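You operate a simulated robot arm through the tools that you are given. There is no shell and no other tool.

You are at the controls of a simulated robot arm. One attempt, no reset.

TASK
Fill the tall bottle in the holder to 50 ml: 40 ml first, then the rest.
Fine: two strokes, the holder back at LOAD.

The check looks at the end state, three seconds after you hand in, the way a careful person would. Anything else that was tipped, shoved, dropped, spilled or broken makes it a failure.

THE ROBOT
A 6-joint arm with a two-finger parallel gripper, fixed in place. Base frame: the origin is at the foot of the arm, x ahead of it, y to its left, z up; the work surface is at about z = 750. Lengths are in mm, angles in rad, forces in N, time in s.
With the tool pointing down near the work surface it reaches from about 180 to 640 mm from the base axis. Its first joint turns from -1.152 to 1.152 rad. Payload 2.7 kg.
The TCP is the grasp point between the finger pads, 23 mm short of the fingertips. In the tool frame z runs along the fingers and y along their closing line. The gripper opens to 94 mm. The fingers are 38 mm wide and 10 mm thick; the gripper's body (54 by 96 mm) begins 39 mm behind the TCP.
Orientation is that of the tool frame in the base frame, as a unit quaternion [x, y, z, w]. With the fingers straight down and closing along the base's y, the tool's x points along the base's -x, its y along +y and its z along -z.

THE INTERFACE
- The arm moves only by the tool step_arm. Its argument "targets" is a list of rows, each a list of 2 entries, a list of its own where there are three numbers: the shift along the tool's x, y, z in mm, then the turn, a rotation vector about the tool's x, y, z in rad. In form: [[[dx, dy, dz], [ax, ay, az]], ...]. A call has 1 to 20 rows; each row shifts and turns the commanded pose from where the row before left it, along the tool's axes as they then stand. "hand" is the closure in counts, from 0 (fully open) to 255 (shut), set as the call begins (left out, the last holds). Each row takes 0.2 s and may step no farther than 50 mm and 0.15 rad from the row before; otherwise, or with a gripper value out of range, the whole call is refused. A pose out of reach is approached as far as the arm can. The call stops where the force on the tool passes 60 N (or 10 N more than at its start, if that is more) or the arm is blocked; 0.2 s more then pass. The fingers move at their own pace (about 45 mm/s each) and stop on an object; they squeeze with about 35 N. The grip force told is the motor's: it shows also when the fingers shut on nothing. Time passes only in rows, and 0.2 s behind the last, so rows that do not move let the fingers close. The reply holds the time, the measured pose of the TCP, the force on the tool along the base axes, the opening and the grip force, in the units named above and with some noise, with the torque about the TCP (base axes, N m) and any sound that the robot's microphone picked up.
- Cameras (640 x 400 px; columns grow to the right, rows downward): "scene" is fixed at [60.3, -418.5, 1415.4]; the picture's right is [0.90, -0.44, 0.00], its down [-0.20, -0.41, -0.89] and it looks along [0.39, 0.80, -0.46] (base axes); focal length 327 px, centre (320, 200). "wrist" rides on the gripper at [86, 16, -74] in the tool frame; the picture's right is [-0.18, 0.98, 0.00], its down [-0.58, -0.11, -0.81] and it looks along [-0.79, -0.15, 0.59] (tool axes); focal length 243 px, centre (320, 200). There is no depth. A picture from a camera that has moved, and an enlarged one, comes with that camera's place and axes in the base frame and with its lens.
- grab_frame(camera): a new picture of that camera. The clock stands still meanwhile.
- close_up(camera, box): a new picture of the part [left, top, right, bottom] of that camera's present view, enlarged. The clock stands still meanwhile.
- sign_off(): hands the job in; it is judged then, once.

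Places have to be worked out from the pictures, the camera data and where the tool is seen. Open the gripper and draw the arm clear of the work before you hand the job in, unless the task says otherwise.

The tools are called after ">>>" by a JSON object that holds its "api" and its "payload". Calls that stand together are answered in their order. step_arm: Moves the arm, as the interface text tells. Its arguments: {"type":"object","properties":{"targets":{"type":"array","items":{"type":"array"}},"hand":{"type":"number"}},"required":["targets"]} The other tools are called the same way: grab_frame (camera) takes a picture; close_up (camera, box) takes an enlarged picture of a part of a camera's view; sign_off () hands the job in.

At the start:

```text
clock: 0.0
position: [362.9, 107.2, 1271.2]
ee_rot: [0.0, 1.0, 0.0, 0.0]
contact_force: [0.0, -0.2, -0.4]
wrist_torque: [0.02, -0.03, -0.01]
gripper_width: 93.9
finger_force: 0.2
```

scene: 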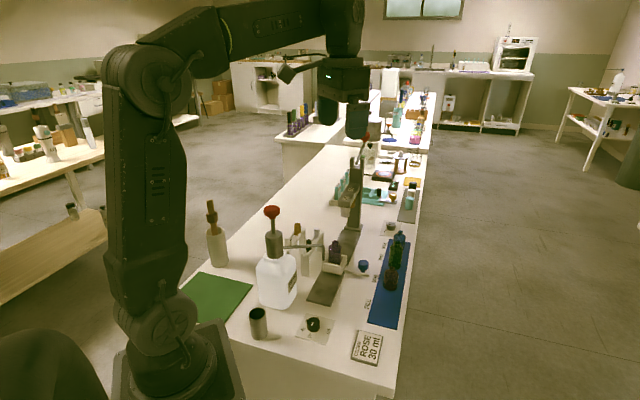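
wrist: 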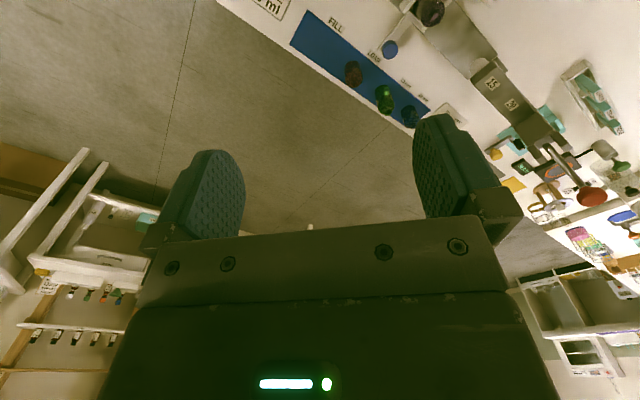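

The arm is high above the bench; I see a dispenser bottle with red pump, a slide rail with a holder, some labels. I take enlarged pictures to read the scene in detail.

>>> {"api": "close_up", "payload": {"camera": "scene", "box": [180, 180, 440, 370]}}

>>> {"api": "close_up", "payload": {"camera": "scene", "box": [250, 200, 350, 270]}}

>>> {"api": "close_up", "payload": {"camera": "scene", "box": [310, 130, 430, 230]}}

>>> {"api": "close_up", "payload": {"camera": "scene", "box": [230, 280, 400, 380]}}

>>> {"api": "close_up", "payload": {"camera": "wrist", "box": [380, 0, 640, 180]}}

```text
2.11 times, centred on (310, 275) of scene
camera zoom: at [60.3, -418.5, 1415.4], right [0.9, -0.44, 0.0], down [-0.2, -0.41, -0.89], along [0.39, 0.8, -0.46], focal length 688 px, centre (341, 42)
```

zoom: 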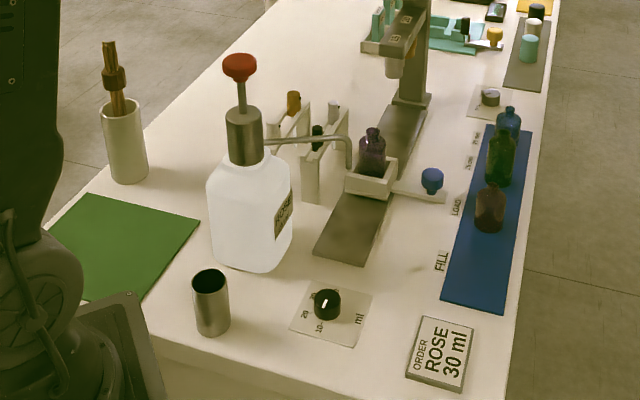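

```text
5.71 times, centred on (300, 235) of scene
camera zoom: at [60.3, -418.5, 1415.4], right [0.9, -0.44, 0.0], down [-0.2, -0.41, -0.89], along [0.39, 0.8, -0.46], focal length 1869 px, centre (434, 0)
```

zoom: 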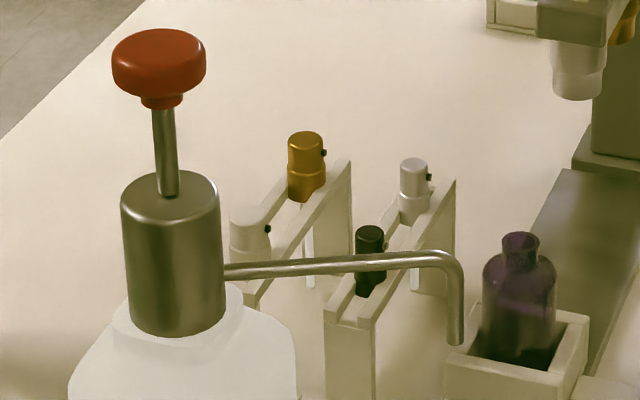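

```text
4.00 times, centred on (370, 180) of scene
camera zoom: at [60.3, -418.5, 1415.4], right [0.9, -0.44, 0.0], down [-0.2, -0.41, -0.89], along [0.39, 0.8, -0.46], focal length 1308 px, centre (120, 280)
```

zoom: 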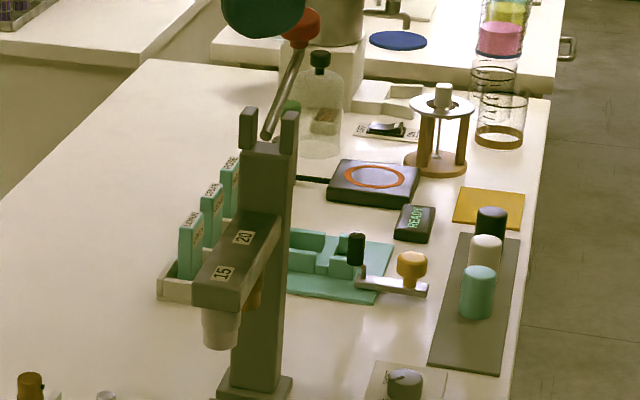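

```text
3.76 times, centred on (315, 330) of scene
camera zoom: at [60.3, -418.5, 1415.4], right [0.9, -0.44, 0.0], down [-0.2, -0.41, -0.89], along [0.39, 0.8, -0.46], focal length 1231 px, centre (339, -289)
```

zoom: 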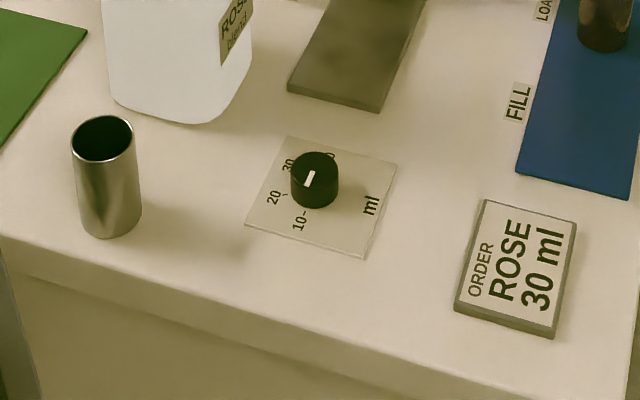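

```text
2.22 times, centred on (510, 90) of wrist
camera zoom: at [275.4, 122.1, 1345.8], right [0.18, 0.98, 0.0], down [0.58, -0.11, 0.81], along [0.79, -0.15, -0.59], focal length 539 px, centre (-102, 444)
```

zoom: 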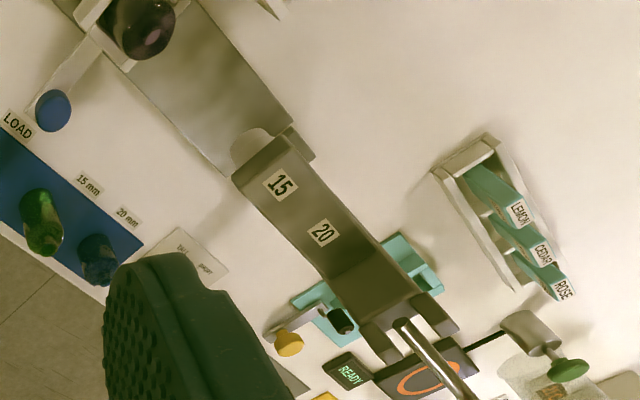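

The holder sits at LOAD with a dark bottle; the dial card is at about (299, 108), the red pump head near (264, 275, 1017). I zoom in tightly on the dial, holder, knob and pump to read details before moving.

>>> {"api": "close_up", "payload": {"camera": "scene", "box": [290, 310, 346, 345]}}

>>> {"api": "close_up", "payload": {"camera": "scene", "box": [300, 220, 400, 300]}}

>>> {"api": "close_up", "payload": {"camera": "scene", "box": [250, 200, 300, 310]}}

>>> {"api": "close_up", "payload": {"camera": "wrist", "box": [240, 0, 460, 140]}}

```text
11.43 times, centred on (318, 328) of scene
camera zoom: at [60.3, -418.5, 1415.4], right [0.9, -0.44, 0.0], down [-0.2, -0.41, -0.89], along [0.39, 0.8, -0.46], focal length 3738 px, centre (343, -1257)
```

zoom: 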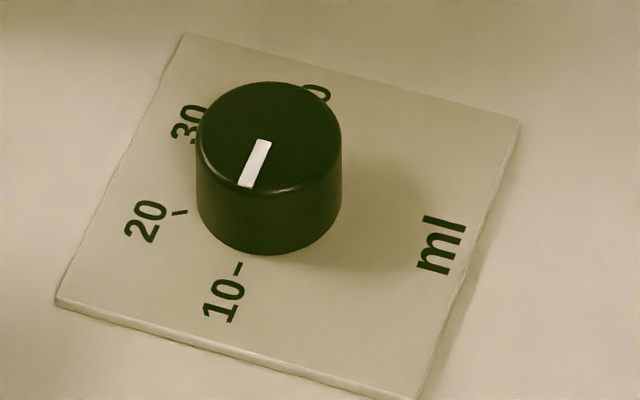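

```text
5.00 times, centred on (350, 260) of scene
camera zoom: at [60.3, -418.5, 1415.4], right [0.9, -0.44, 0.0], down [-0.2, -0.41, -0.89], along [0.39, 0.8, -0.46], focal length 1635 px, centre (170, -100)
```

zoom: 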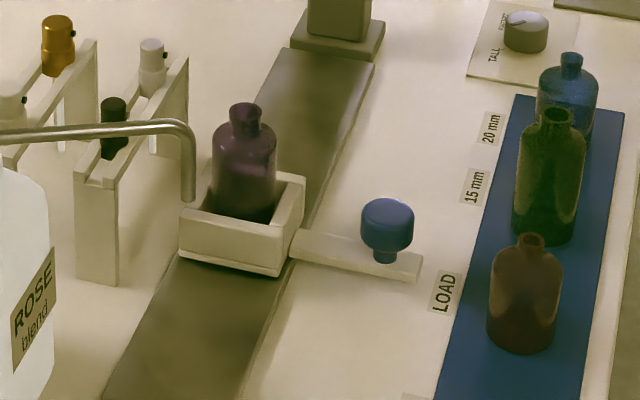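

```text
3.64 times, centred on (275, 255) of scene
camera zoom: at [60.3, -418.5, 1415.4], right [0.9, -0.44, 0.0], down [-0.2, -0.41, -0.89], along [0.39, 0.8, -0.46], focal length 1189 px, centre (484, 0)
```

zoom: 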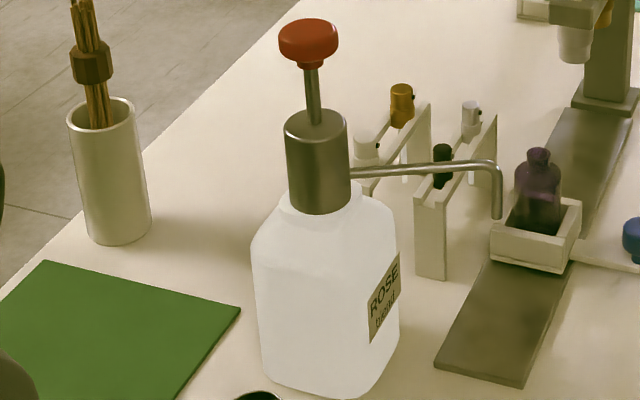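

```text
2.86 times, centred on (350, 70) of wrist
camera zoom: at [275.4, 122.1, 1345.8], right [0.18, 0.98, 0.0], down [0.58, -0.11, 0.81], along [0.79, -0.15, -0.59], focal length 693 px, centre (234, 571)
```

zoom: 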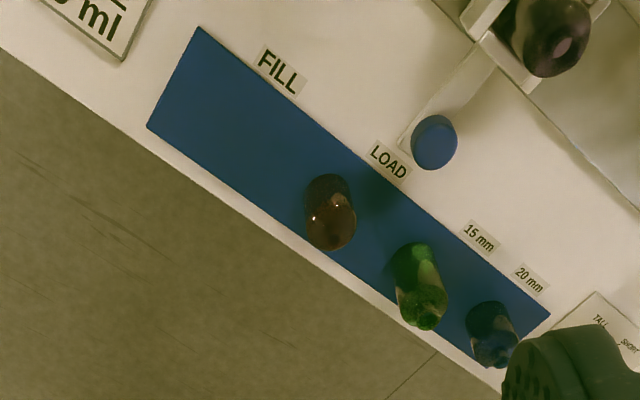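

The pointer is at 10 (base angle ≈ -135°), with 20/30/40 spaced about 60° clockwise, so 40 is about 180° clockwise away. I lower the arm to about (250, 130, 1000) for a closer wrist view of the dial and the rail.

>>> {"api": "step_arm", "payload": {"targets": [[[16, 3, 38], [0, 0, 0]], [[16, 3, 38], [0, 0, 0]], [[16, 3, 38], [0, 0, 0]], [[16, 3, 38], [0, 0, 0]], [[16, 3, 38], [0, 0, 0]], [[16, 4, 38], [0, 0, 0]], [[17, 4, 43], [0, 0, 0]]], "hand": 0}}

>>> {"api": "grab_frame", "payload": {"camera": "wrist"}}

>>> {"api": "grab_frame", "payload": {"camera": "scene"}}

```text
clock: 1.6
position: [249.4, 131.8, 999.3]
ee_rot: [0.0, 1.0, 0.001, 0.001]
contact_force: [0.2, -0.4, -0.7]
wrist_torque: [0.02, -0.03, 0.05]
gripper_width: 94.0
finger_force: 0.1
```

```text
taken
camera wrist: at [161.0, 145.8, 1074.7], right [0.18, 0.98, 0.0], down [0.58, -0.11, 0.81], along [0.79, -0.15, -0.59], focal length 243 px, centre (320, 200)
```

wrist: 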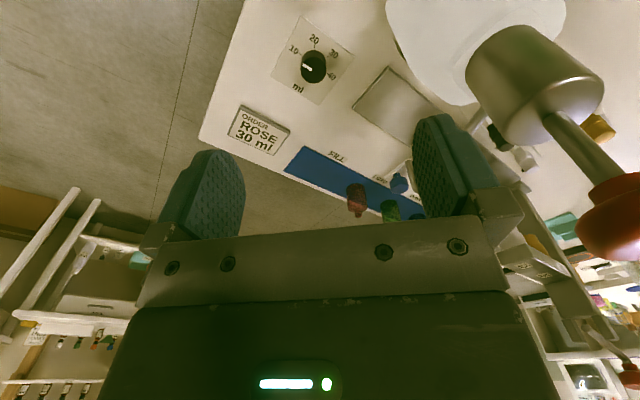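

```text
taken
```

scene: 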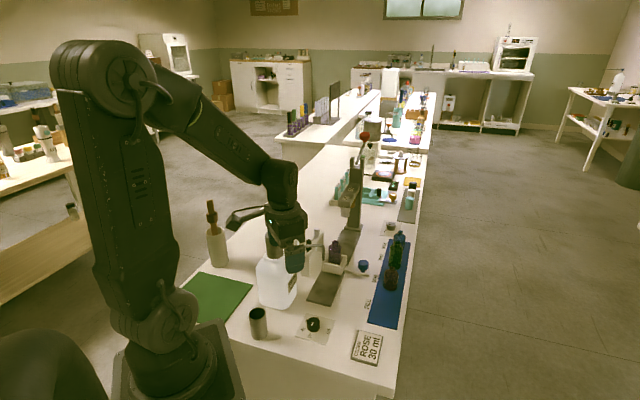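

The dial is now visible in the wrist view at about (313, 67). I enlarge it and the pump from the wrist camera.

>>> {"api": "close_up", "payload": {"camera": "wrist", "box": [265, 5, 361, 115]}}

>>> {"api": "close_up", "payload": {"camera": "wrist", "box": [380, 0, 640, 260]}}

>>> {"api": "close_up", "payload": {"camera": "scene", "box": [210, 170, 350, 290]}}

```text
3.64 times, centred on (313, 60) of wrist
camera zoom: at [161.0, 145.8, 1074.7], right [0.18, 0.98, 0.0], down [0.58, -0.11, 0.81], along [0.79, -0.15, -0.59], focal length 882 px, centre (346, 709)
```

zoom: 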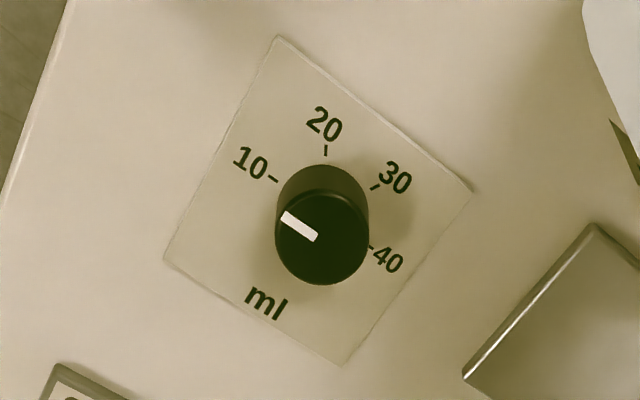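

```text
1.54 times, centred on (510, 130) of wrist
camera zoom: at [161.0, 145.8, 1074.7], right [0.18, 0.98, 0.0], down [0.58, -0.11, 0.81], along [0.79, -0.15, -0.59], focal length 373 px, centre (28, 308)
```

zoom: 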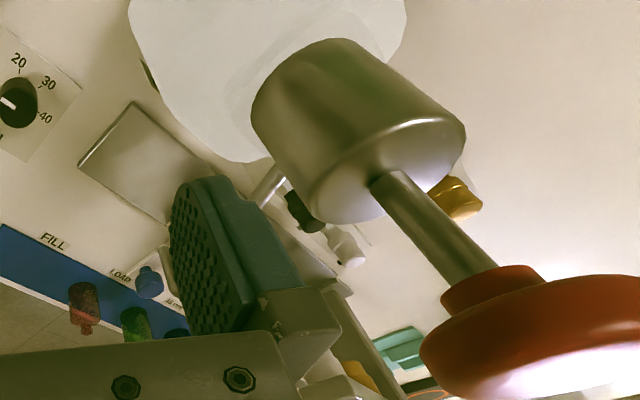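

```text
3.33 times, centred on (280, 230) of scene
camera zoom: at [60.3, -418.5, 1415.4], right [0.9, -0.44, 0.0], down [-0.2, -0.41, -0.89], along [0.39, 0.8, -0.46], focal length 1090 px, centre (453, 100)
```

zoom: 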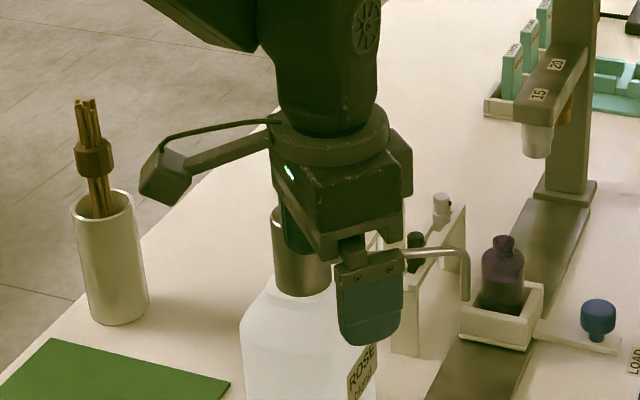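

From the two views I put the dial's centre at about (302, 112), knob top z ≈ 772, pointer at 10. I move above it and swing the gripper counter-clockwise so the wrist camera stays on the empty right-hand side, away from pump bottle and cup.

>>> {"api": "step_arm", "payload": {"targets": [[[-26.3, -9.9, 20], [0, 0, 0]], [[-26.3, -9.9, 20], [0, 0, 0]], [[0, 0, 0], [0, 0, -0.14]], [[0, 0, 0], [0, 0, -0.14]], [[0, 0, 0], [0, 0, -0.14]], [[0, 0, 0], [0, 0, -0.14]], [[0, 0, 0], [0, 0, -0.14]], [[0, 0, 0], [0, 0, -0.14]], [[0, 0, 0], [0, 0, -0.14]], [[0, 0, 0], [0, 0, -0.14]], [[0, 0, 0], [0, 0, -0.14]], [[0, 0, 0], [0, 0, -0.14]], [[0, 0, 0], [0, 0, -0.14]], [[0, 0, 0], [0, 0, -0.14]], [[0, 0, 0], [0, 0, 0]]], "hand": 0}}

>>> {"api": "grab_frame", "payload": {"camera": "wrist"}}

>>> {"api": "grab_frame", "payload": {"camera": "scene"}}

```text
clock: 4.8
position: [302.6, 111.6, 960.2]
ee_rot: [0.746, -0.666, 0.0, 0.0]
contact_force: [0.4, 0.2, 0.7]
wrist_torque: [0.01, -0.01, 0.02]
gripper_width: 93.9
finger_force: 0.0
```

```text
taken
camera wrist: at [295.2, 21.6, 1035.1], right [-1.0, 0.07, 0.0], down [0.04, 0.59, 0.81], along [0.06, 0.8, -0.59], focal length 243 px, centre (320, 200)
```

wrist: 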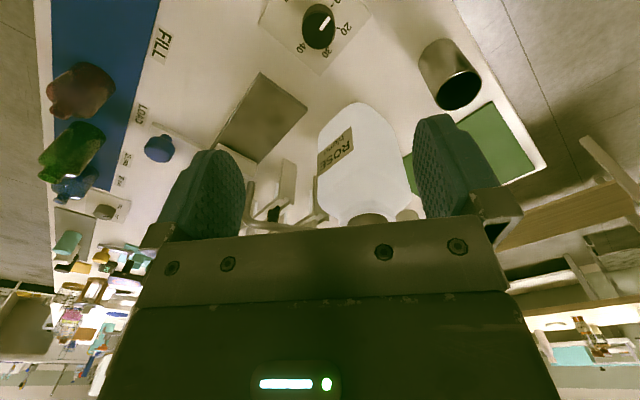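

```text
taken
```

scene: 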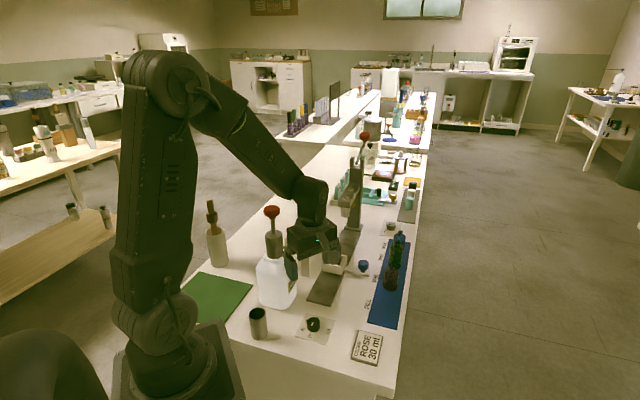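

The yaw went through to 96° without trouble. I enlarge the dial from this side to refine its centre and label angles.

>>> {"api": "close_up", "payload": {"camera": "wrist", "box": [255, 0, 375, 80]}}

>>> {"api": "close_up", "payload": {"camera": "wrist", "box": [20, 0, 240, 200]}}

>>> {"api": "close_up", "payload": {"camera": "wrist", "box": [200, 60, 540, 240]}}

```text
5.00 times, centred on (315, 40) of wrist
camera zoom: at [295.2, 21.6, 1035.1], right [-1.0, 0.07, 0.0], down [0.04, 0.59, 0.81], along [0.06, 0.8, -0.59], focal length 1213 px, centre (345, 1000)
```

zoom: 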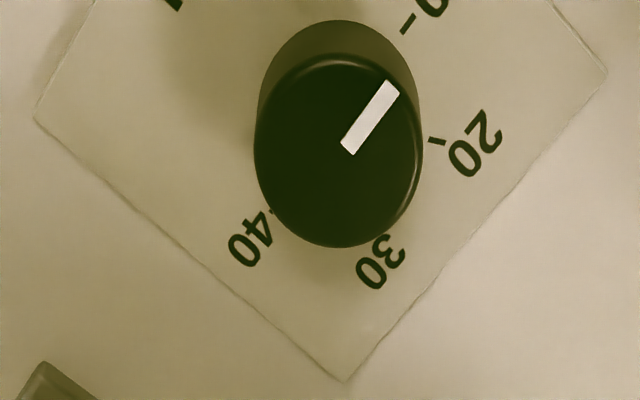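

```text
2.00 times, centred on (130, 100) of wrist
camera zoom: at [295.2, 21.6, 1035.1], right [-1.0, 0.07, 0.0], down [0.04, 0.59, 0.81], along [0.06, 0.8, -0.59], focal length 485 px, centre (700, 400)
```

zoom: 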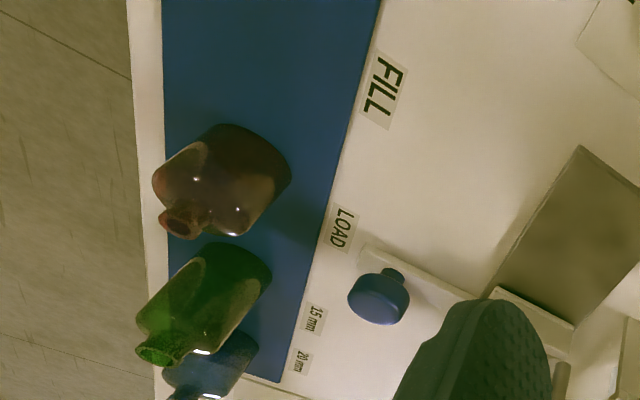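

```text
1.88 times, centred on (370, 150) of wrist
camera zoom: at [295.2, 21.6, 1035.1], right [-1.0, 0.07, 0.0], down [0.04, 0.59, 0.81], along [0.06, 0.8, -0.59], focal length 457 px, centre (226, 294)
```

zoom: 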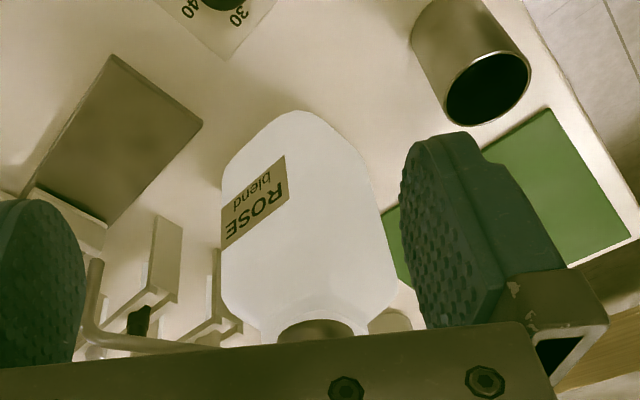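

Both views agree on the dial at (302.6, 111.2), knob top z ≈ 772, pointer at about 225° (10) and 40 at about 45°, i.e. 180° clockwise. I turn further to yaw 135° and descend to just above the knob with the fingers part-open.

>>> {"api": "step_arm", "payload": {"targets": [[[0, 0, 0], [0, 0, -0.135]], [[0, 0, 0], [0, 0, -0.135]], [[0, 0, 0], [0, 0, -0.135]], [[0, 0, 0], [0, 0, -0.135]], [[0, 0, 0], [0, 0, -0.135]], [[0, 0, 40], [0, 0, 0]], [[0, 0, 40], [0, 0, 0]], [[0, 0, 40], [0, 0, 0]], [[0, 0, 30], [0, 0, 0]], [[0, 0, 0], [0, 0, 0]]], "hand": 80}}

>>> {"api": "grab_frame", "payload": {"camera": "wrist"}}

>>> {"api": "close_up", "payload": {"camera": "scene", "box": [230, 230, 390, 370]}}

```text
clock: 7.0
position: [300.8, 110.5, 809.9]
ee_rot: [0.924, -0.383, 0.001, -0.001]
contact_force: [-0.1, 1.0, -0.9]
wrist_torque: [0.0, 0.03, -0.04]
gripper_width: 64.5
finger_force: 0.1
```

```text
taken
camera wrist: at [350.4, 35.5, 884.6], right [-0.83, -0.56, 0.0], down [-0.33, 0.49, 0.81], along [-0.45, 0.67, -0.59], focal length 243 px, centre (320, 200)
```

wrist: 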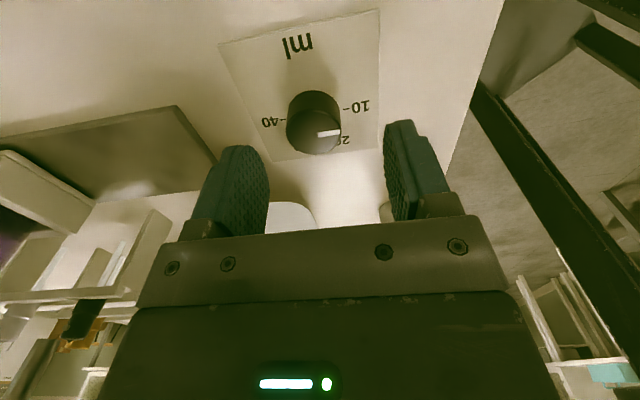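

```text
2.86 times, centred on (310, 300) of scene
camera zoom: at [60.3, -418.5, 1415.4], right [0.9, -0.44, 0.0], down [-0.2, -0.41, -0.89], along [0.39, 0.8, -0.46], focal length 934 px, centre (349, -86)
```

zoom: 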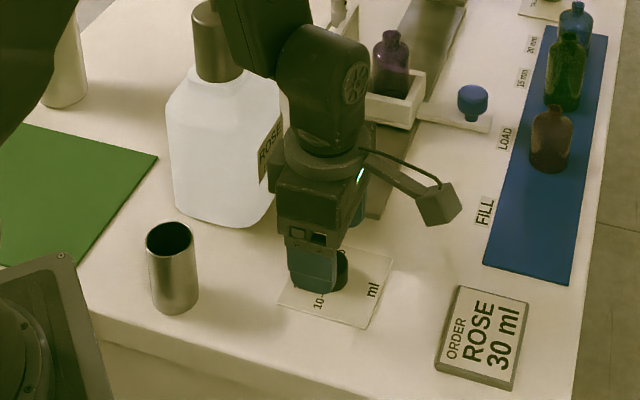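

The fingers straddle the knob, but it looks slightly off-centre. I zoom to measure the offset along the closing line.

>>> {"api": "close_up", "payload": {"camera": "wrist", "box": [220, 60, 440, 200]}}

```text
2.86 times, centred on (330, 130) of wrist
camera zoom: at [350.4, 35.5, 884.6], right [-0.83, -0.56, 0.0], down [-0.33, 0.49, 0.81], along [-0.45, 0.67, -0.59], focal length 693 px, centre (291, 400)
```

zoom: 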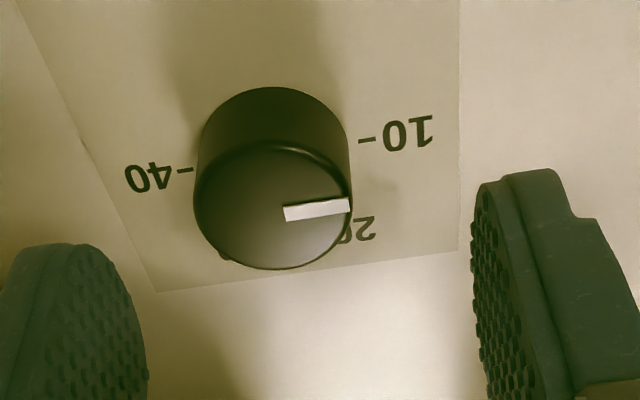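

The knob centre sits about 3.5 mm towards tool -y from the finger mid-line, so I correct that and descend 30 mm so the pads straddle the knob, still open.

>>> {"api": "step_arm", "payload": {"targets": [[[0.6, -3.5, 0], [0, 0, 0]], [[0, 0, 10], [0, 0, 0]], [[0, 0, 10], [0, 0, 0]], [[0, 0, 9], [0, 0, 0]], [[0, 0, 0], [0, 0, 0]]]}}

>>> {"api": "grab_frame", "payload": {"camera": "wrist"}}

>>> {"api": "close_up", "payload": {"camera": "scene", "box": [280, 290, 360, 350]}}

```text
clock: 8.2
position: [305.2, 113.8, 781.2]
ee_rot: [0.924, -0.383, 0.0, 0.0]
contact_force: [-0.2, -0.9, -0.3]
wrist_torque: [0.01, 0.0, -0.01]
gripper_width: 64.5
finger_force: 0.0
```

```text
taken
camera wrist: at [354.0, 38.4, 856.1], right [-0.83, -0.56, 0.0], down [-0.33, 0.49, 0.81], along [-0.45, 0.67, -0.59], focal length 243 px, centre (320, 200)
```

wrist: 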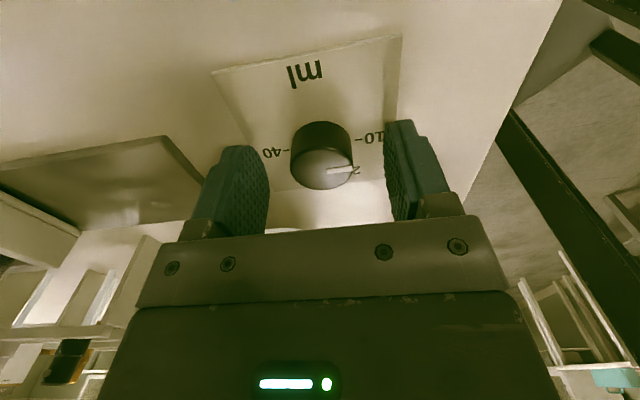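

```text
6.67 times, centred on (320, 320) of scene
camera zoom: at [60.3, -418.5, 1415.4], right [0.9, -0.44, 0.0], down [-0.2, -0.41, -0.89], along [0.39, 0.8, -0.46], focal length 2180 px, centre (320, -600)
```

zoom: 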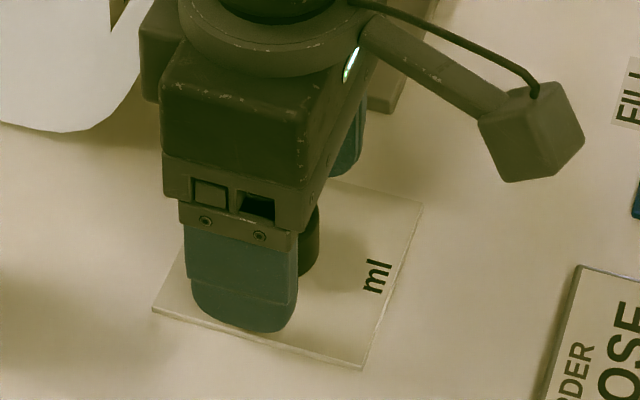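

The knob is centred between the pads now. I close on it and wait.

>>> {"api": "step_arm", "payload": {"targets": [[[0, 0, 0], [0, 0, 0]], [[0, 0, 0], [0, 0, 0]], [[0, 0, 0], [0, 0, 0]], [[0, 0, 0], [0, 0, 0]]], "hand": 255}}

```text
clock: 9.2
position: [305.6, 112.8, 781.1]
ee_rot: [0.924, -0.383, 0.0, 0.001]
contact_force: [-4.2, -4.2, 0.3]
wrist_torque: [0.18, -0.19, -0.03]
gripper_width: 31.4
finger_force: 45.2
```

Gripped at 31.4 mm, matching the knob's diameter. I turn 90° clockwise (positive about tool z).

>>> {"api": "step_arm", "payload": {"targets": [[[0, 0, 0], [0, 0, 0.1309]], [[0, 0, 0], [0, 0, 0.1309]], [[0, 0, 0], [0, 0, 0.1309]], [[0, 0, 0], [0, 0, 0.1309]], [[0, 0, 0], [0, 0, 0.1309]], [[0, 0, 0], [0, 0, 0.1309]], [[0, 0, 0], [0, 0, 0.1309]], [[0, 0, 0], [0, 0, 0.1309]], [[0, 0, 0], [0, 0, 0.1309]], [[0, 0, 0], [0, 0, 0.1309]], [[0, 0, 0], [0, 0, 0.1309]], [[0, 0, 0], [0, 0, 0.1309]], [[0, 0, 0], [0, 0, 0]]]}}

>>> {"api": "grab_frame", "payload": {"camera": "wrist"}}

```text
clock: 12.0
position: [303.6, 112.5, 780.0]
ee_rot: [-0.381, 0.924, 0.0, -0.002]
contact_force: [-26.9, 5.4, 39.2]
wrist_torque: [0.23, 0.25, 0.05]
gripper_width: 31.4
finger_force: 45.1
```

```text
taken
camera wrist: at [230.1, 61.5, 856.4], right [-0.56, 0.83, 0.0], down [0.49, 0.33, 0.8], along [0.66, 0.45, -0.59], focal length 243 px, centre (320, 200)
```

wrist: 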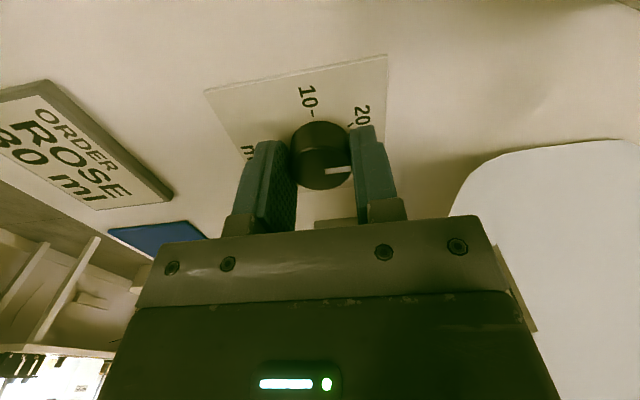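

The knob followed the turn, though there is a reaction of about 40 N upward and 27 N sideways. I release to relax it before going on.

>>> {"api": "step_arm", "payload": {"targets": [[[0, 0, 0], [0, 0, 0]], [[0, 0, 0], [0, 0, 0]], [[0, 0, 0], [0, 0, 0]]], "hand": 100}}

>>> {"api": "close_up", "payload": {"camera": "wrist", "box": [220, 60, 440, 240]}}

```text
clock: 12.8
position: [305.0, 113.7, 781.7]
ee_rot: [-0.381, 0.924, 0.0, 0.0]
contact_force: [1.1, -0.4, 0.1]
wrist_torque: [0.01, 0.02, -0.02]
gripper_width: 57.2
finger_force: 0.1
```

```text
2.22 times, centred on (330, 150) of wrist
camera zoom: at [231.9, 61.6, 855.6], right [-0.56, 0.83, 0.0], down [0.49, 0.33, 0.81], along [0.67, 0.45, -0.59], focal length 539 px, centre (298, 311)
```

zoom: 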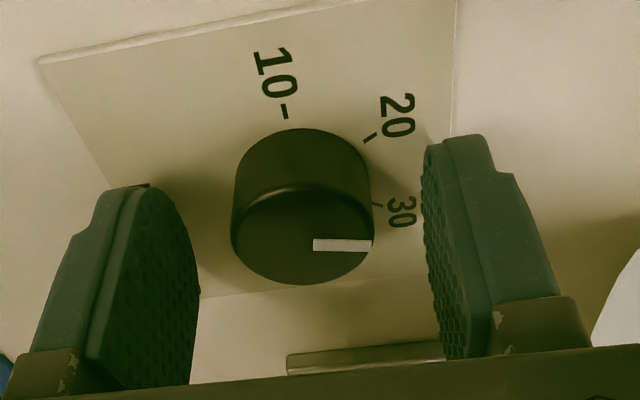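

Released cleanly, forces back to zero. Pointer is now around 130°, between 20 (164°) and 30 (104°). I swing the open gripper back 90° and regrip for the second half.

>>> {"api": "step_arm", "payload": {"targets": [[[0, 0, 0], [0, 0, -0.1309]], [[0, 0, 0], [0, 0, -0.1309]], [[0, 0, 0], [0, 0, -0.1309]], [[0, 0, 0], [0, 0, -0.1309]], [[0, 0, 0], [0, 0, -0.1309]], [[0, 0, 0], [0, 0, -0.1309]], [[0, 0, 0], [0, 0, -0.1309]], [[0, 0, 0], [0, 0, -0.1309]], [[0, 0, 0], [0, 0, -0.1309]], [[0, 0, 0], [0, 0, -0.1309]], [[0, 0, 0], [0, 0, -0.1309]], [[0, 0, 0], [0, 0, -0.1309]], [[-0.5, 0.5, -1], [0, 0, 0]], [[0, 0, 0], [0, 0, 0]]]}}

>>> {"api": "close_up", "payload": {"camera": "wrist", "box": [220, 60, 440, 240]}}

```text
clock: 15.8
position: [305.1, 113.0, 782.1]
ee_rot: [0.924, -0.382, 0.0, 0.0]
contact_force: [-0.1, 0.5, 0.5]
wrist_torque: [-0.02, 0.02, 0.0]
gripper_width: 57.3
finger_force: 0.1
```

```text
2.22 times, centred on (330, 150) of wrist
camera zoom: at [353.1, 38.6, 856.8], right [-0.83, -0.56, 0.0], down [-0.33, 0.49, 0.81], along [-0.46, 0.67, -0.59], focal length 539 px, centre (298, 311)
```

zoom: 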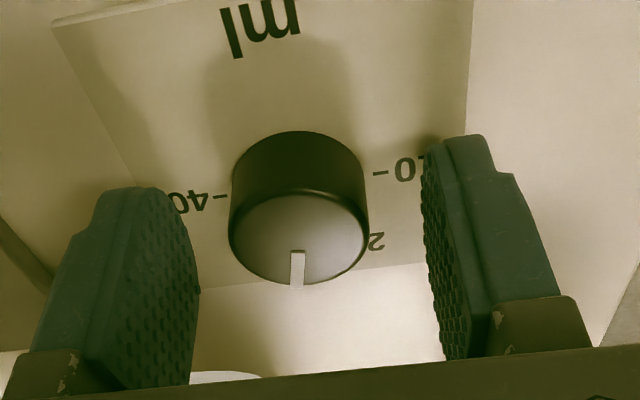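

The pointer now sits at about 123°, 40's tick at about 45°. I grip again and turn about 75° clockwise, then check while holding.

>>> {"api": "step_arm", "payload": {"targets": [[[0, 0, 0], [0, 0, 0]], [[0, 0, 0], [0, 0, 0]], [[0, 0, 0], [0, 0, 0]], [[0, 0, 0], [0, 0, 0]]], "hand": 255}}

>>> {"api": "close_up", "payload": {"camera": "wrist", "box": [220, 60, 440, 240]}}

```text
clock: 16.8
position: [304.8, 112.3, 781.8]
ee_rot: [0.923, -0.384, -0.001, 0.0]
contact_force: [-1.7, -1.6, 3.3]
wrist_torque: [-0.02, 0.03, 0.0]
gripper_width: 31.2
finger_force: 44.8
```

```text
2.22 times, centred on (330, 150) of wrist
camera zoom: at [353.0, 38.5, 856.8], right [-0.83, -0.56, 0.0], down [-0.33, 0.49, 0.81], along [-0.45, 0.67, -0.59], focal length 539 px, centre (298, 311)
```

zoom: 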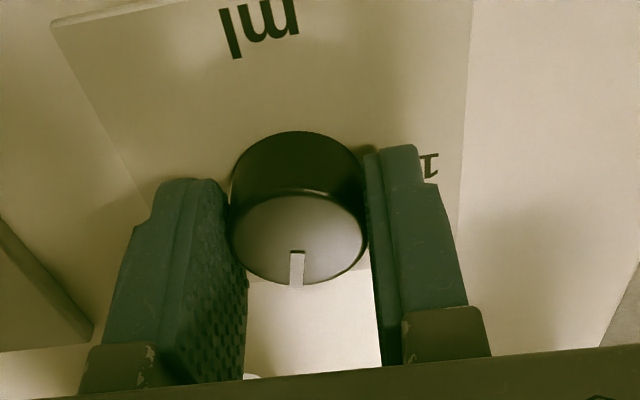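

Gripping did not move the pointer. I turn 75° clockwise now.

>>> {"api": "step_arm", "payload": {"targets": [[[0, 0, 0], [0, 0, 0.1309]], [[0, 0, 0], [0, 0, 0.1309]], [[0, 0, 0], [0, 0, 0.1309]], [[0, 0, 0], [0, 0, 0.1309]], [[0, 0, 0], [0, 0, 0.1309]], [[0, 0, 0], [0, 0, 0.1309]], [[0, 0, 0], [0, 0, 0.1309]], [[0, 0, 0], [0, 0, 0.1309]], [[0, 0, 0], [0, 0, 0.1309]], [[0, 0, 0], [0, 0, 0.1309]], [[0, 0, 0], [0, 0, 0]]]}}

>>> {"api": "close_up", "payload": {"camera": "wrist", "box": [220, 60, 440, 240]}}

```text
clock: 19.2
position: [303.3, 113.0, 781.8]
ee_rot: [-0.498, 0.867, 0.0, -0.001]
contact_force: [-21.1, 7.9, 25.5]
wrist_torque: [0.55, 0.13, -0.03]
gripper_width: 31.2
finger_force: 44.7
```

```text
2.22 times, centred on (330, 150) of wrist
camera zoom: at [245.6, 44.5, 856.9], right [-0.76, 0.65, 0.0], down [0.39, 0.45, 0.81], along [0.53, 0.61, -0.59], focal length 539 px, centre (298, 311)
```

zoom: 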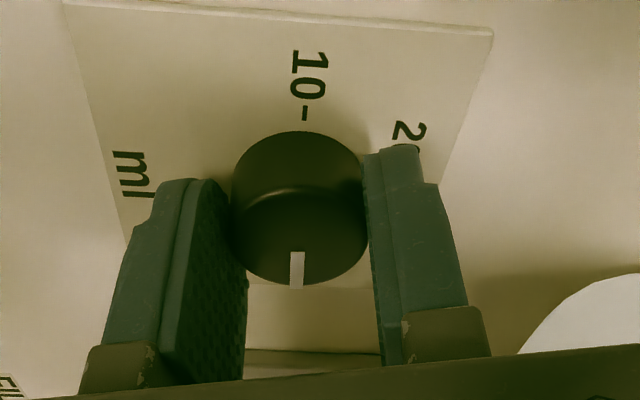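

The pointer stays fixed in the gripper and now reads about 47°, with 40 at about 45°. I turn 0.03 rad more and release, then check the reading.

>>> {"api": "step_arm", "payload": {"targets": [[[0, 0, 0], [0, 0, 0.03]], [[0, 0, 0], [0, 0, 0]]]}}

>>> {"api": "step_arm", "payload": {"targets": [[[0, 0, 0], [0, 0, 0]], [[0, 0, 0], [0, 0, 0]], [[0, 0, 0], [0, 0, 0]]], "hand": 100}}

>>> {"api": "close_up", "payload": {"camera": "wrist", "box": [220, 60, 440, 240]}}

```text
clock: 19.8
position: [304.0, 114.0, 782.0]
ee_rot: [-0.486, 0.874, 0.0, -0.001]
contact_force: [-22.1, 9.7, 32.6]
wrist_torque: [0.02, 0.55, 0.01]
gripper_width: 31.2
finger_force: 44.7
```

```text
clock: 20.6
position: [304.8, 113.3, 781.3]
ee_rot: [-0.486, 0.874, 0.001, 0.0]
contact_force: [0.6, -0.3, 0.2]
wrist_torque: [0.03, -0.01, 0.02]
gripper_width: 57.0
finger_force: 0.1
```

```text
2.22 times, centred on (330, 150) of wrist
camera zoom: at [244.6, 46.1, 856.3], right [-0.74, 0.67, 0.0], down [0.4, 0.44, 0.81], along [0.54, 0.6, -0.59], focal length 539 px, centre (298, 311)
```

zoom: 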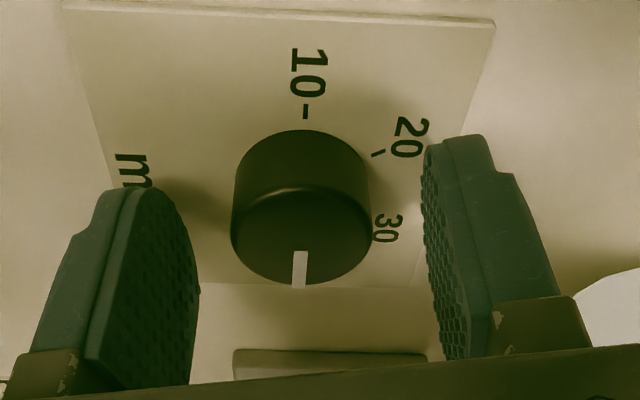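

Released without disturbance. I lift 110 mm straight up and look at the dial from both cameras.

>>> {"api": "step_arm", "payload": {"targets": [[[0, 0, -36], [0, 0, 0]], [[0, 0, -37], [0, 0, 0]], [[0, 0, -37], [0, 0, 0]], [[0, 0, 0], [0, 0, 0]]]}}

>>> {"api": "grab_frame", "payload": {"camera": "wrist"}}

>>> {"api": "close_up", "payload": {"camera": "scene", "box": [290, 310, 346, 345]}}

```text
clock: 21.6
position: [304.4, 112.0, 890.9]
ee_rot: [-0.487, 0.874, 0.001, 0.0]
contact_force: [-0.4, 0.3, -0.3]
wrist_torque: [0.02, 0.0, -0.01]
gripper_width: 57.2
finger_force: 0.0
```

```text
taken
camera wrist: at [244.6, 45.9, 966.6], right [-0.74, 0.67, 0.0], down [0.4, 0.44, 0.81], along [0.54, 0.6, -0.59], focal length 243 px, centre (320, 200)
```

wrist: 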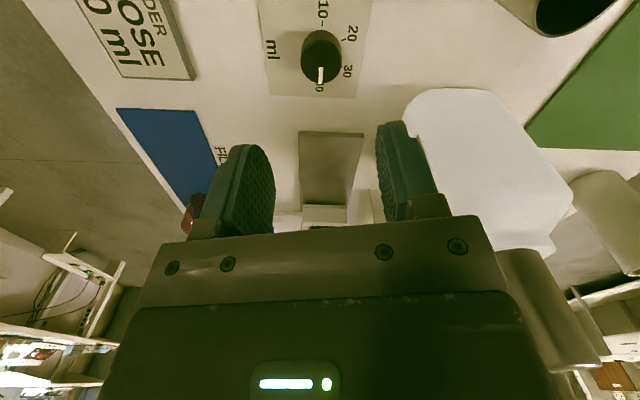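

```text
11.43 times, centred on (318, 328) of scene
camera zoom: at [60.3, -418.5, 1415.4], right [0.9, -0.44, 0.0], down [-0.2, -0.41, -0.89], along [0.39, 0.8, -0.46], focal length 3738 px, centre (343, -1257)
```

zoom: 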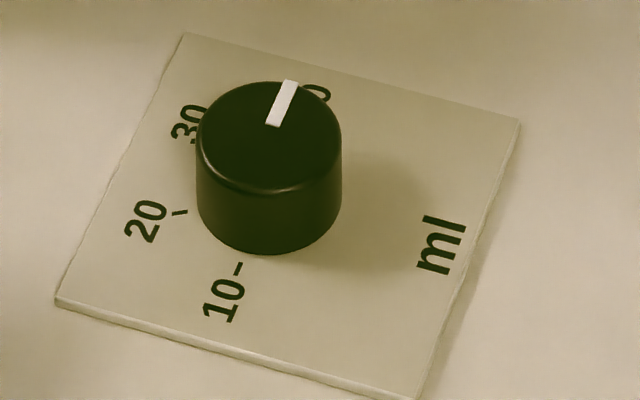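

In the scene view the pointer lies exactly opposite to its starting direction (10), i.e. on the 40 side. I confirm with the wrist zoom.

>>> {"api": "close_up", "payload": {"camera": "wrist", "box": [260, 0, 380, 110]}}

>>> {"api": "close_up", "payload": {"camera": "scene", "box": [330, 225, 410, 305]}}

```text
3.64 times, centred on (320, 55) of wrist
camera zoom: at [244.6, 45.9, 966.6], right [-0.74, 0.67, 0.0], down [0.4, 0.44, 0.81], along [0.54, 0.6, -0.59], focal length 882 px, centre (320, 727)
```

zoom: 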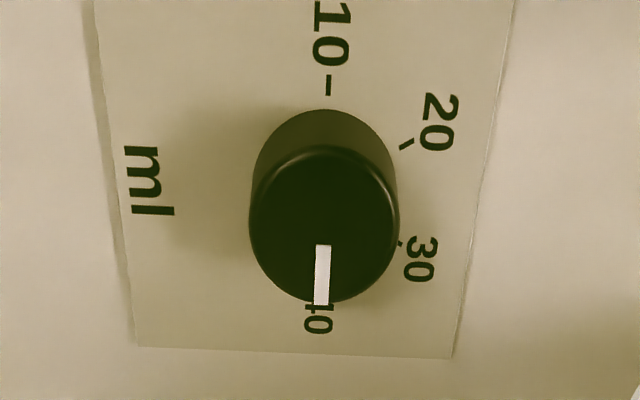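

```text
5.00 times, centred on (370, 265) of scene
camera zoom: at [60.3, -418.5, 1415.4], right [0.9, -0.44, 0.0], down [-0.2, -0.41, -0.89], along [0.39, 0.8, -0.46], focal length 1635 px, centre (70, -125)
```

zoom: 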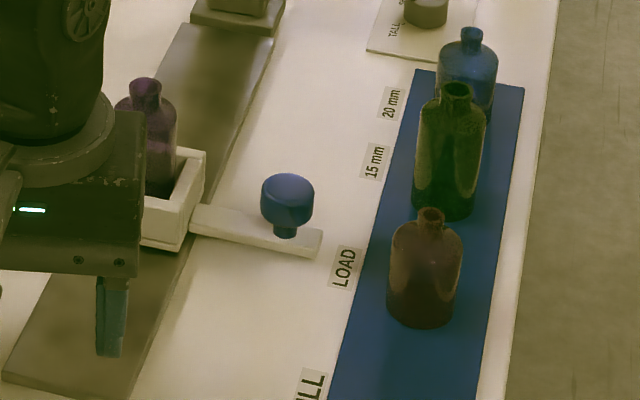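

The pointer reads 40 in both views. Next the holder: triangulating start views gives its blue knob at about (518, 223, 800). I rotate to yaw 135° (closing along the rail) and travel there at height, staying clear of the spout.

>>> {"api": "step_arm", "payload": {"targets": [[[0, 0, -10], [0, 0, -0.134]], [[0, 0, 0], [0, 0, -0.134]], [[0, 0, 0], [0, 0, -0.134]], [[0, 0, 0], [0, 0, -0.134]], [[0, 0, 0], [0, 0, -0.134]], [[0, 0, 0], [0, 0, -0.134]], [[0, 0, 0], [0, 0, -0.134]], [[0, 0, 0], [0, 0, -0.134]], [[0, 0, 0], [0, 0, -0.134]], [[0, 0, 0], [0, 0, -0.134]], [[27.9, -31.3, 0], [0, 0, 0]], [[27.9, -31.3, 0], [0, 0, 0]], [[27.9, -31.3, 0], [0, 0, 0]], [[-3.5, -45, 0], [0, 0, 0]], [[-3.5, -45, 0], [0, 0, 0]], [[-3.5, -45, 0], [0, 0, 0]], [[0, 0, 0], [0, 0, 0]]], "hand": 80}}

>>> {"api": "grab_frame", "payload": {"camera": "wrist"}}

>>> {"api": "grab_frame", "payload": {"camera": "scene"}}

```text
clock: 25.2
position: [518.0, 223.3, 902.0]
ee_rot: [0.923, -0.384, 0.0, 0.0]
contact_force: [0.5, 0.6, 0.6]
wrist_torque: [0.03, -0.03, 0.0]
gripper_width: 64.3
finger_force: 0.0
```

```text
taken
camera wrist: at [567.4, 148.9, 976.6], right [-0.83, -0.56, 0.0], down [-0.33, 0.49, 0.81], along [-0.46, 0.67, -0.59], focal length 243 px, centre (320, 200)
```

wrist: 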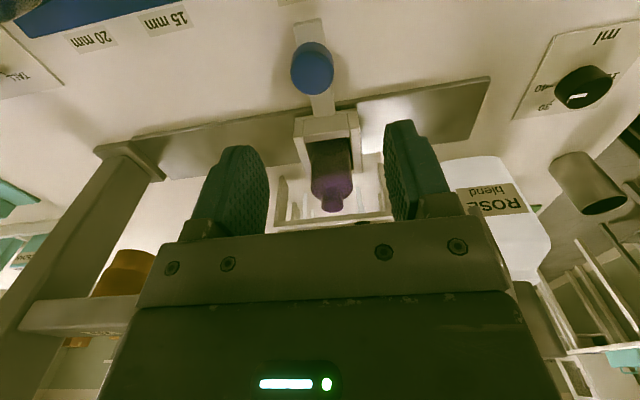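

```text
taken
```

scene: 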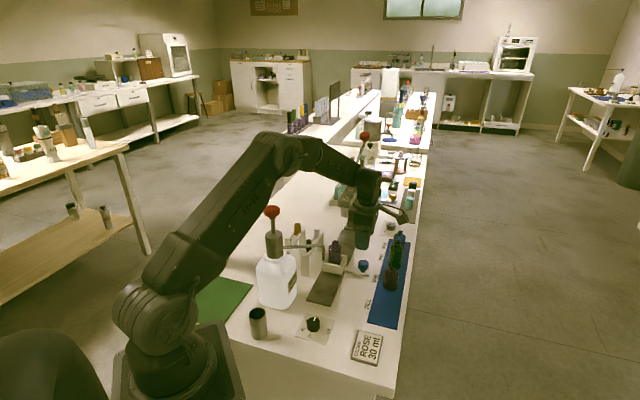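

The knob appears near the finger axis. I zoom to measure it and the rail/holder geometry.

>>> {"api": "close_up", "payload": {"camera": "wrist", "box": [240, 10, 400, 120]}}

>>> {"api": "close_up", "payload": {"camera": "wrist", "box": [220, 60, 540, 240]}}

>>> {"api": "close_up", "payload": {"camera": "scene", "box": [310, 190, 420, 290]}}

```text
3.64 times, centred on (320, 65) of wrist
camera zoom: at [567.4, 148.9, 976.6], right [-0.83, -0.56, 0.0], down [-0.33, 0.49, 0.81], along [-0.46, 0.67, -0.59], focal length 882 px, centre (320, 691)
```

zoom: 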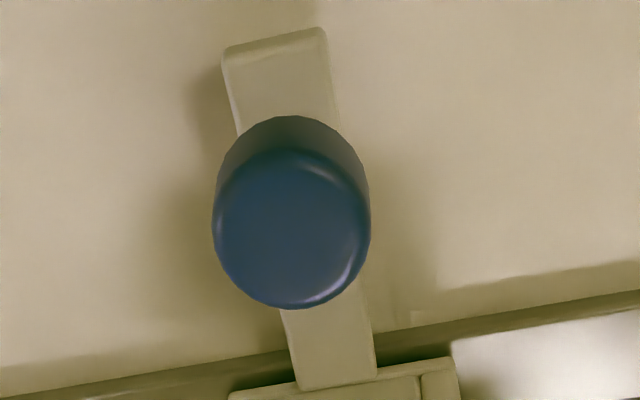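

```text
2.00 times, centred on (380, 150) of wrist
camera zoom: at [567.4, 148.9, 976.6], right [-0.83, -0.56, 0.0], down [-0.33, 0.49, 0.81], along [-0.46, 0.67, -0.59], focal length 485 px, centre (200, 300)
```

zoom: 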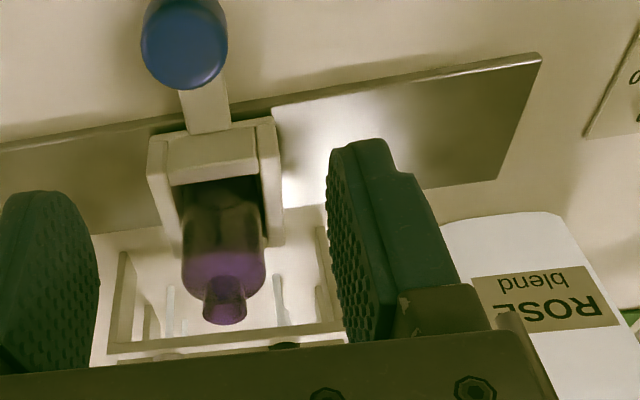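

```text
4.00 times, centred on (365, 240) of scene
camera zoom: at [60.3, -418.5, 1415.4], right [0.9, -0.44, 0.0], down [-0.2, -0.41, -0.89], along [0.39, 0.8, -0.46], focal length 1308 px, centre (140, 40)
```

zoom: 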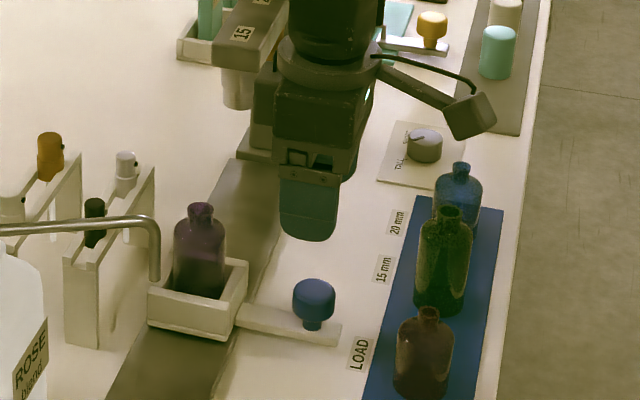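

Combining both cameras, the knob top is near z ≈ 797 at about (521, 227), about 6 mm towards tool -y. I shift and descend to TCP z = 830 (tips still above it) and re-check.

>>> {"api": "step_arm", "payload": {"targets": [[[0, -5.9, 0], [0, 0, 0]], [[0, 0, 36], [0, 0, 0]], [[0, 0, 36], [0, 0, 0]], [[0, 0, 0], [0, 0, 0]]]}}

>>> {"api": "close_up", "payload": {"camera": "wrist", "box": [200, 40, 440, 220]}}

>>> {"api": "close_up", "payload": {"camera": "scene", "box": [310, 190, 420, 290]}}

```text
clock: 26.2
position: [522.7, 227.5, 831.0]
ee_rot: [0.924, -0.383, 0.0, 0.0]
contact_force: [0.6, -0.2, 0.4]
wrist_torque: [0.0, 0.01, -0.03]
gripper_width: 64.8
finger_force: 0.1
```

```text
2.22 times, centred on (320, 130) of wrist
camera zoom: at [571.6, 152.7, 905.8], right [-0.83, -0.56, 0.0], down [-0.33, 0.49, 0.81], along [-0.45, 0.67, -0.59], focal length 539 px, centre (320, 356)
```

zoom: 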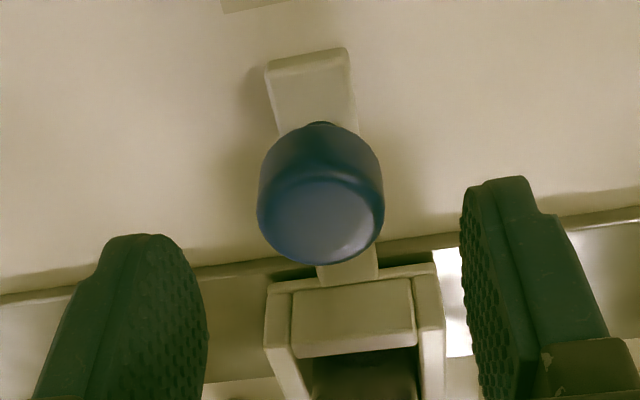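

```text
4.00 times, centred on (365, 240) of scene
camera zoom: at [60.3, -418.5, 1415.4], right [0.9, -0.44, 0.0], down [-0.2, -0.41, -0.89], along [0.39, 0.8, -0.46], focal length 1308 px, centre (140, 40)
```

zoom: 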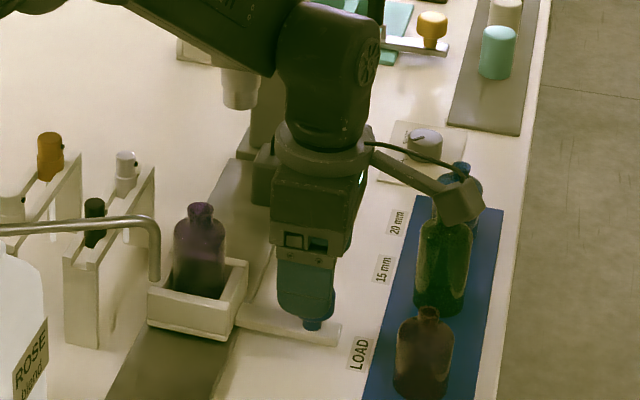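

The knob is centred between the fingers. I descend 28 mm so the pads flank the cap and then close.

>>> {"api": "step_arm", "payload": {"targets": [[[0, 0, 14], [0, 0, 0]], [[0, 0, 14], [0, 0, 0]], [[0, 0, 0], [0, 0, 0]]]}}

>>> {"api": "close_up", "payload": {"camera": "wrist", "box": [200, 60, 440, 240]}}

>>> {"api": "close_up", "payload": {"camera": "scene", "box": [330, 210, 420, 290]}}

```text
clock: 27.0
position: [523.0, 226.8, 803.1]
ee_rot: [0.924, -0.383, 0.0, 0.0]
contact_force: [0.7, -0.4, 0.9]
wrist_torque: [-0.02, 0.01, 0.01]
gripper_width: 64.5
finger_force: 0.1
```

```text
2.22 times, centred on (320, 150) of wrist
camera zoom: at [571.8, 152.7, 877.9], right [-0.83, -0.56, 0.0], down [-0.33, 0.49, 0.81], along [-0.45, 0.67, -0.59], focal length 539 px, centre (320, 311)
```

zoom: 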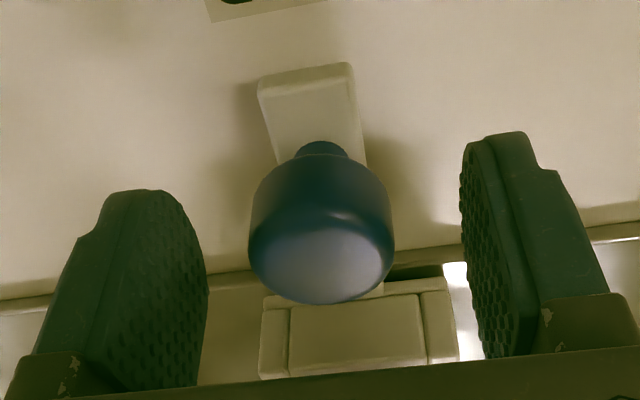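

```text
5.00 times, centred on (375, 250) of scene
camera zoom: at [60.3, -418.5, 1415.4], right [0.9, -0.44, 0.0], down [-0.2, -0.41, -0.89], along [0.39, 0.8, -0.46], focal length 1635 px, centre (45, -50)
```

zoom: 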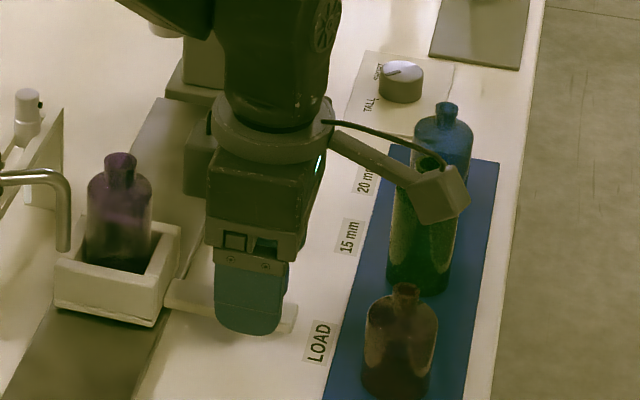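

Pads straddle the cap and nothing else is touched. I close the fingers.

>>> {"api": "step_arm", "payload": {"targets": [[[0, 0, 0], [0, 0, 0]], [[0, 0, 0], [0, 0, 0]], [[0, 0, 0], [0, 0, 0]], [[0, 0, 0], [0, 0, 0]]], "hand": 255}}

>>> {"api": "close_up", "payload": {"camera": "wrist", "box": [200, 60, 440, 240]}}

```text
clock: 28.0
position: [522.3, 227.2, 803.2]
ee_rot: [0.924, -0.383, 0.0, 0.0]
contact_force: [-0.3, 0.2, -0.8]
wrist_torque: [-0.05, -0.02, -0.02]
gripper_width: 31.3
finger_force: 45.0
```

```text
2.22 times, centred on (320, 150) of wrist
camera zoom: at [571.7, 152.6, 877.9], right [-0.83, -0.56, 0.0], down [-0.33, 0.49, 0.81], along [-0.46, 0.67, -0.59], focal length 539 px, centre (320, 311)
```

zoom: 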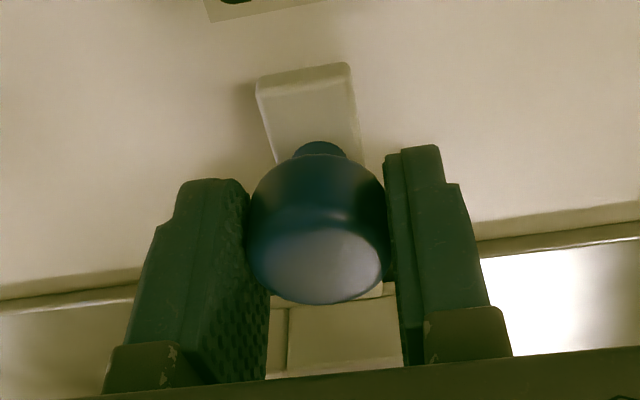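

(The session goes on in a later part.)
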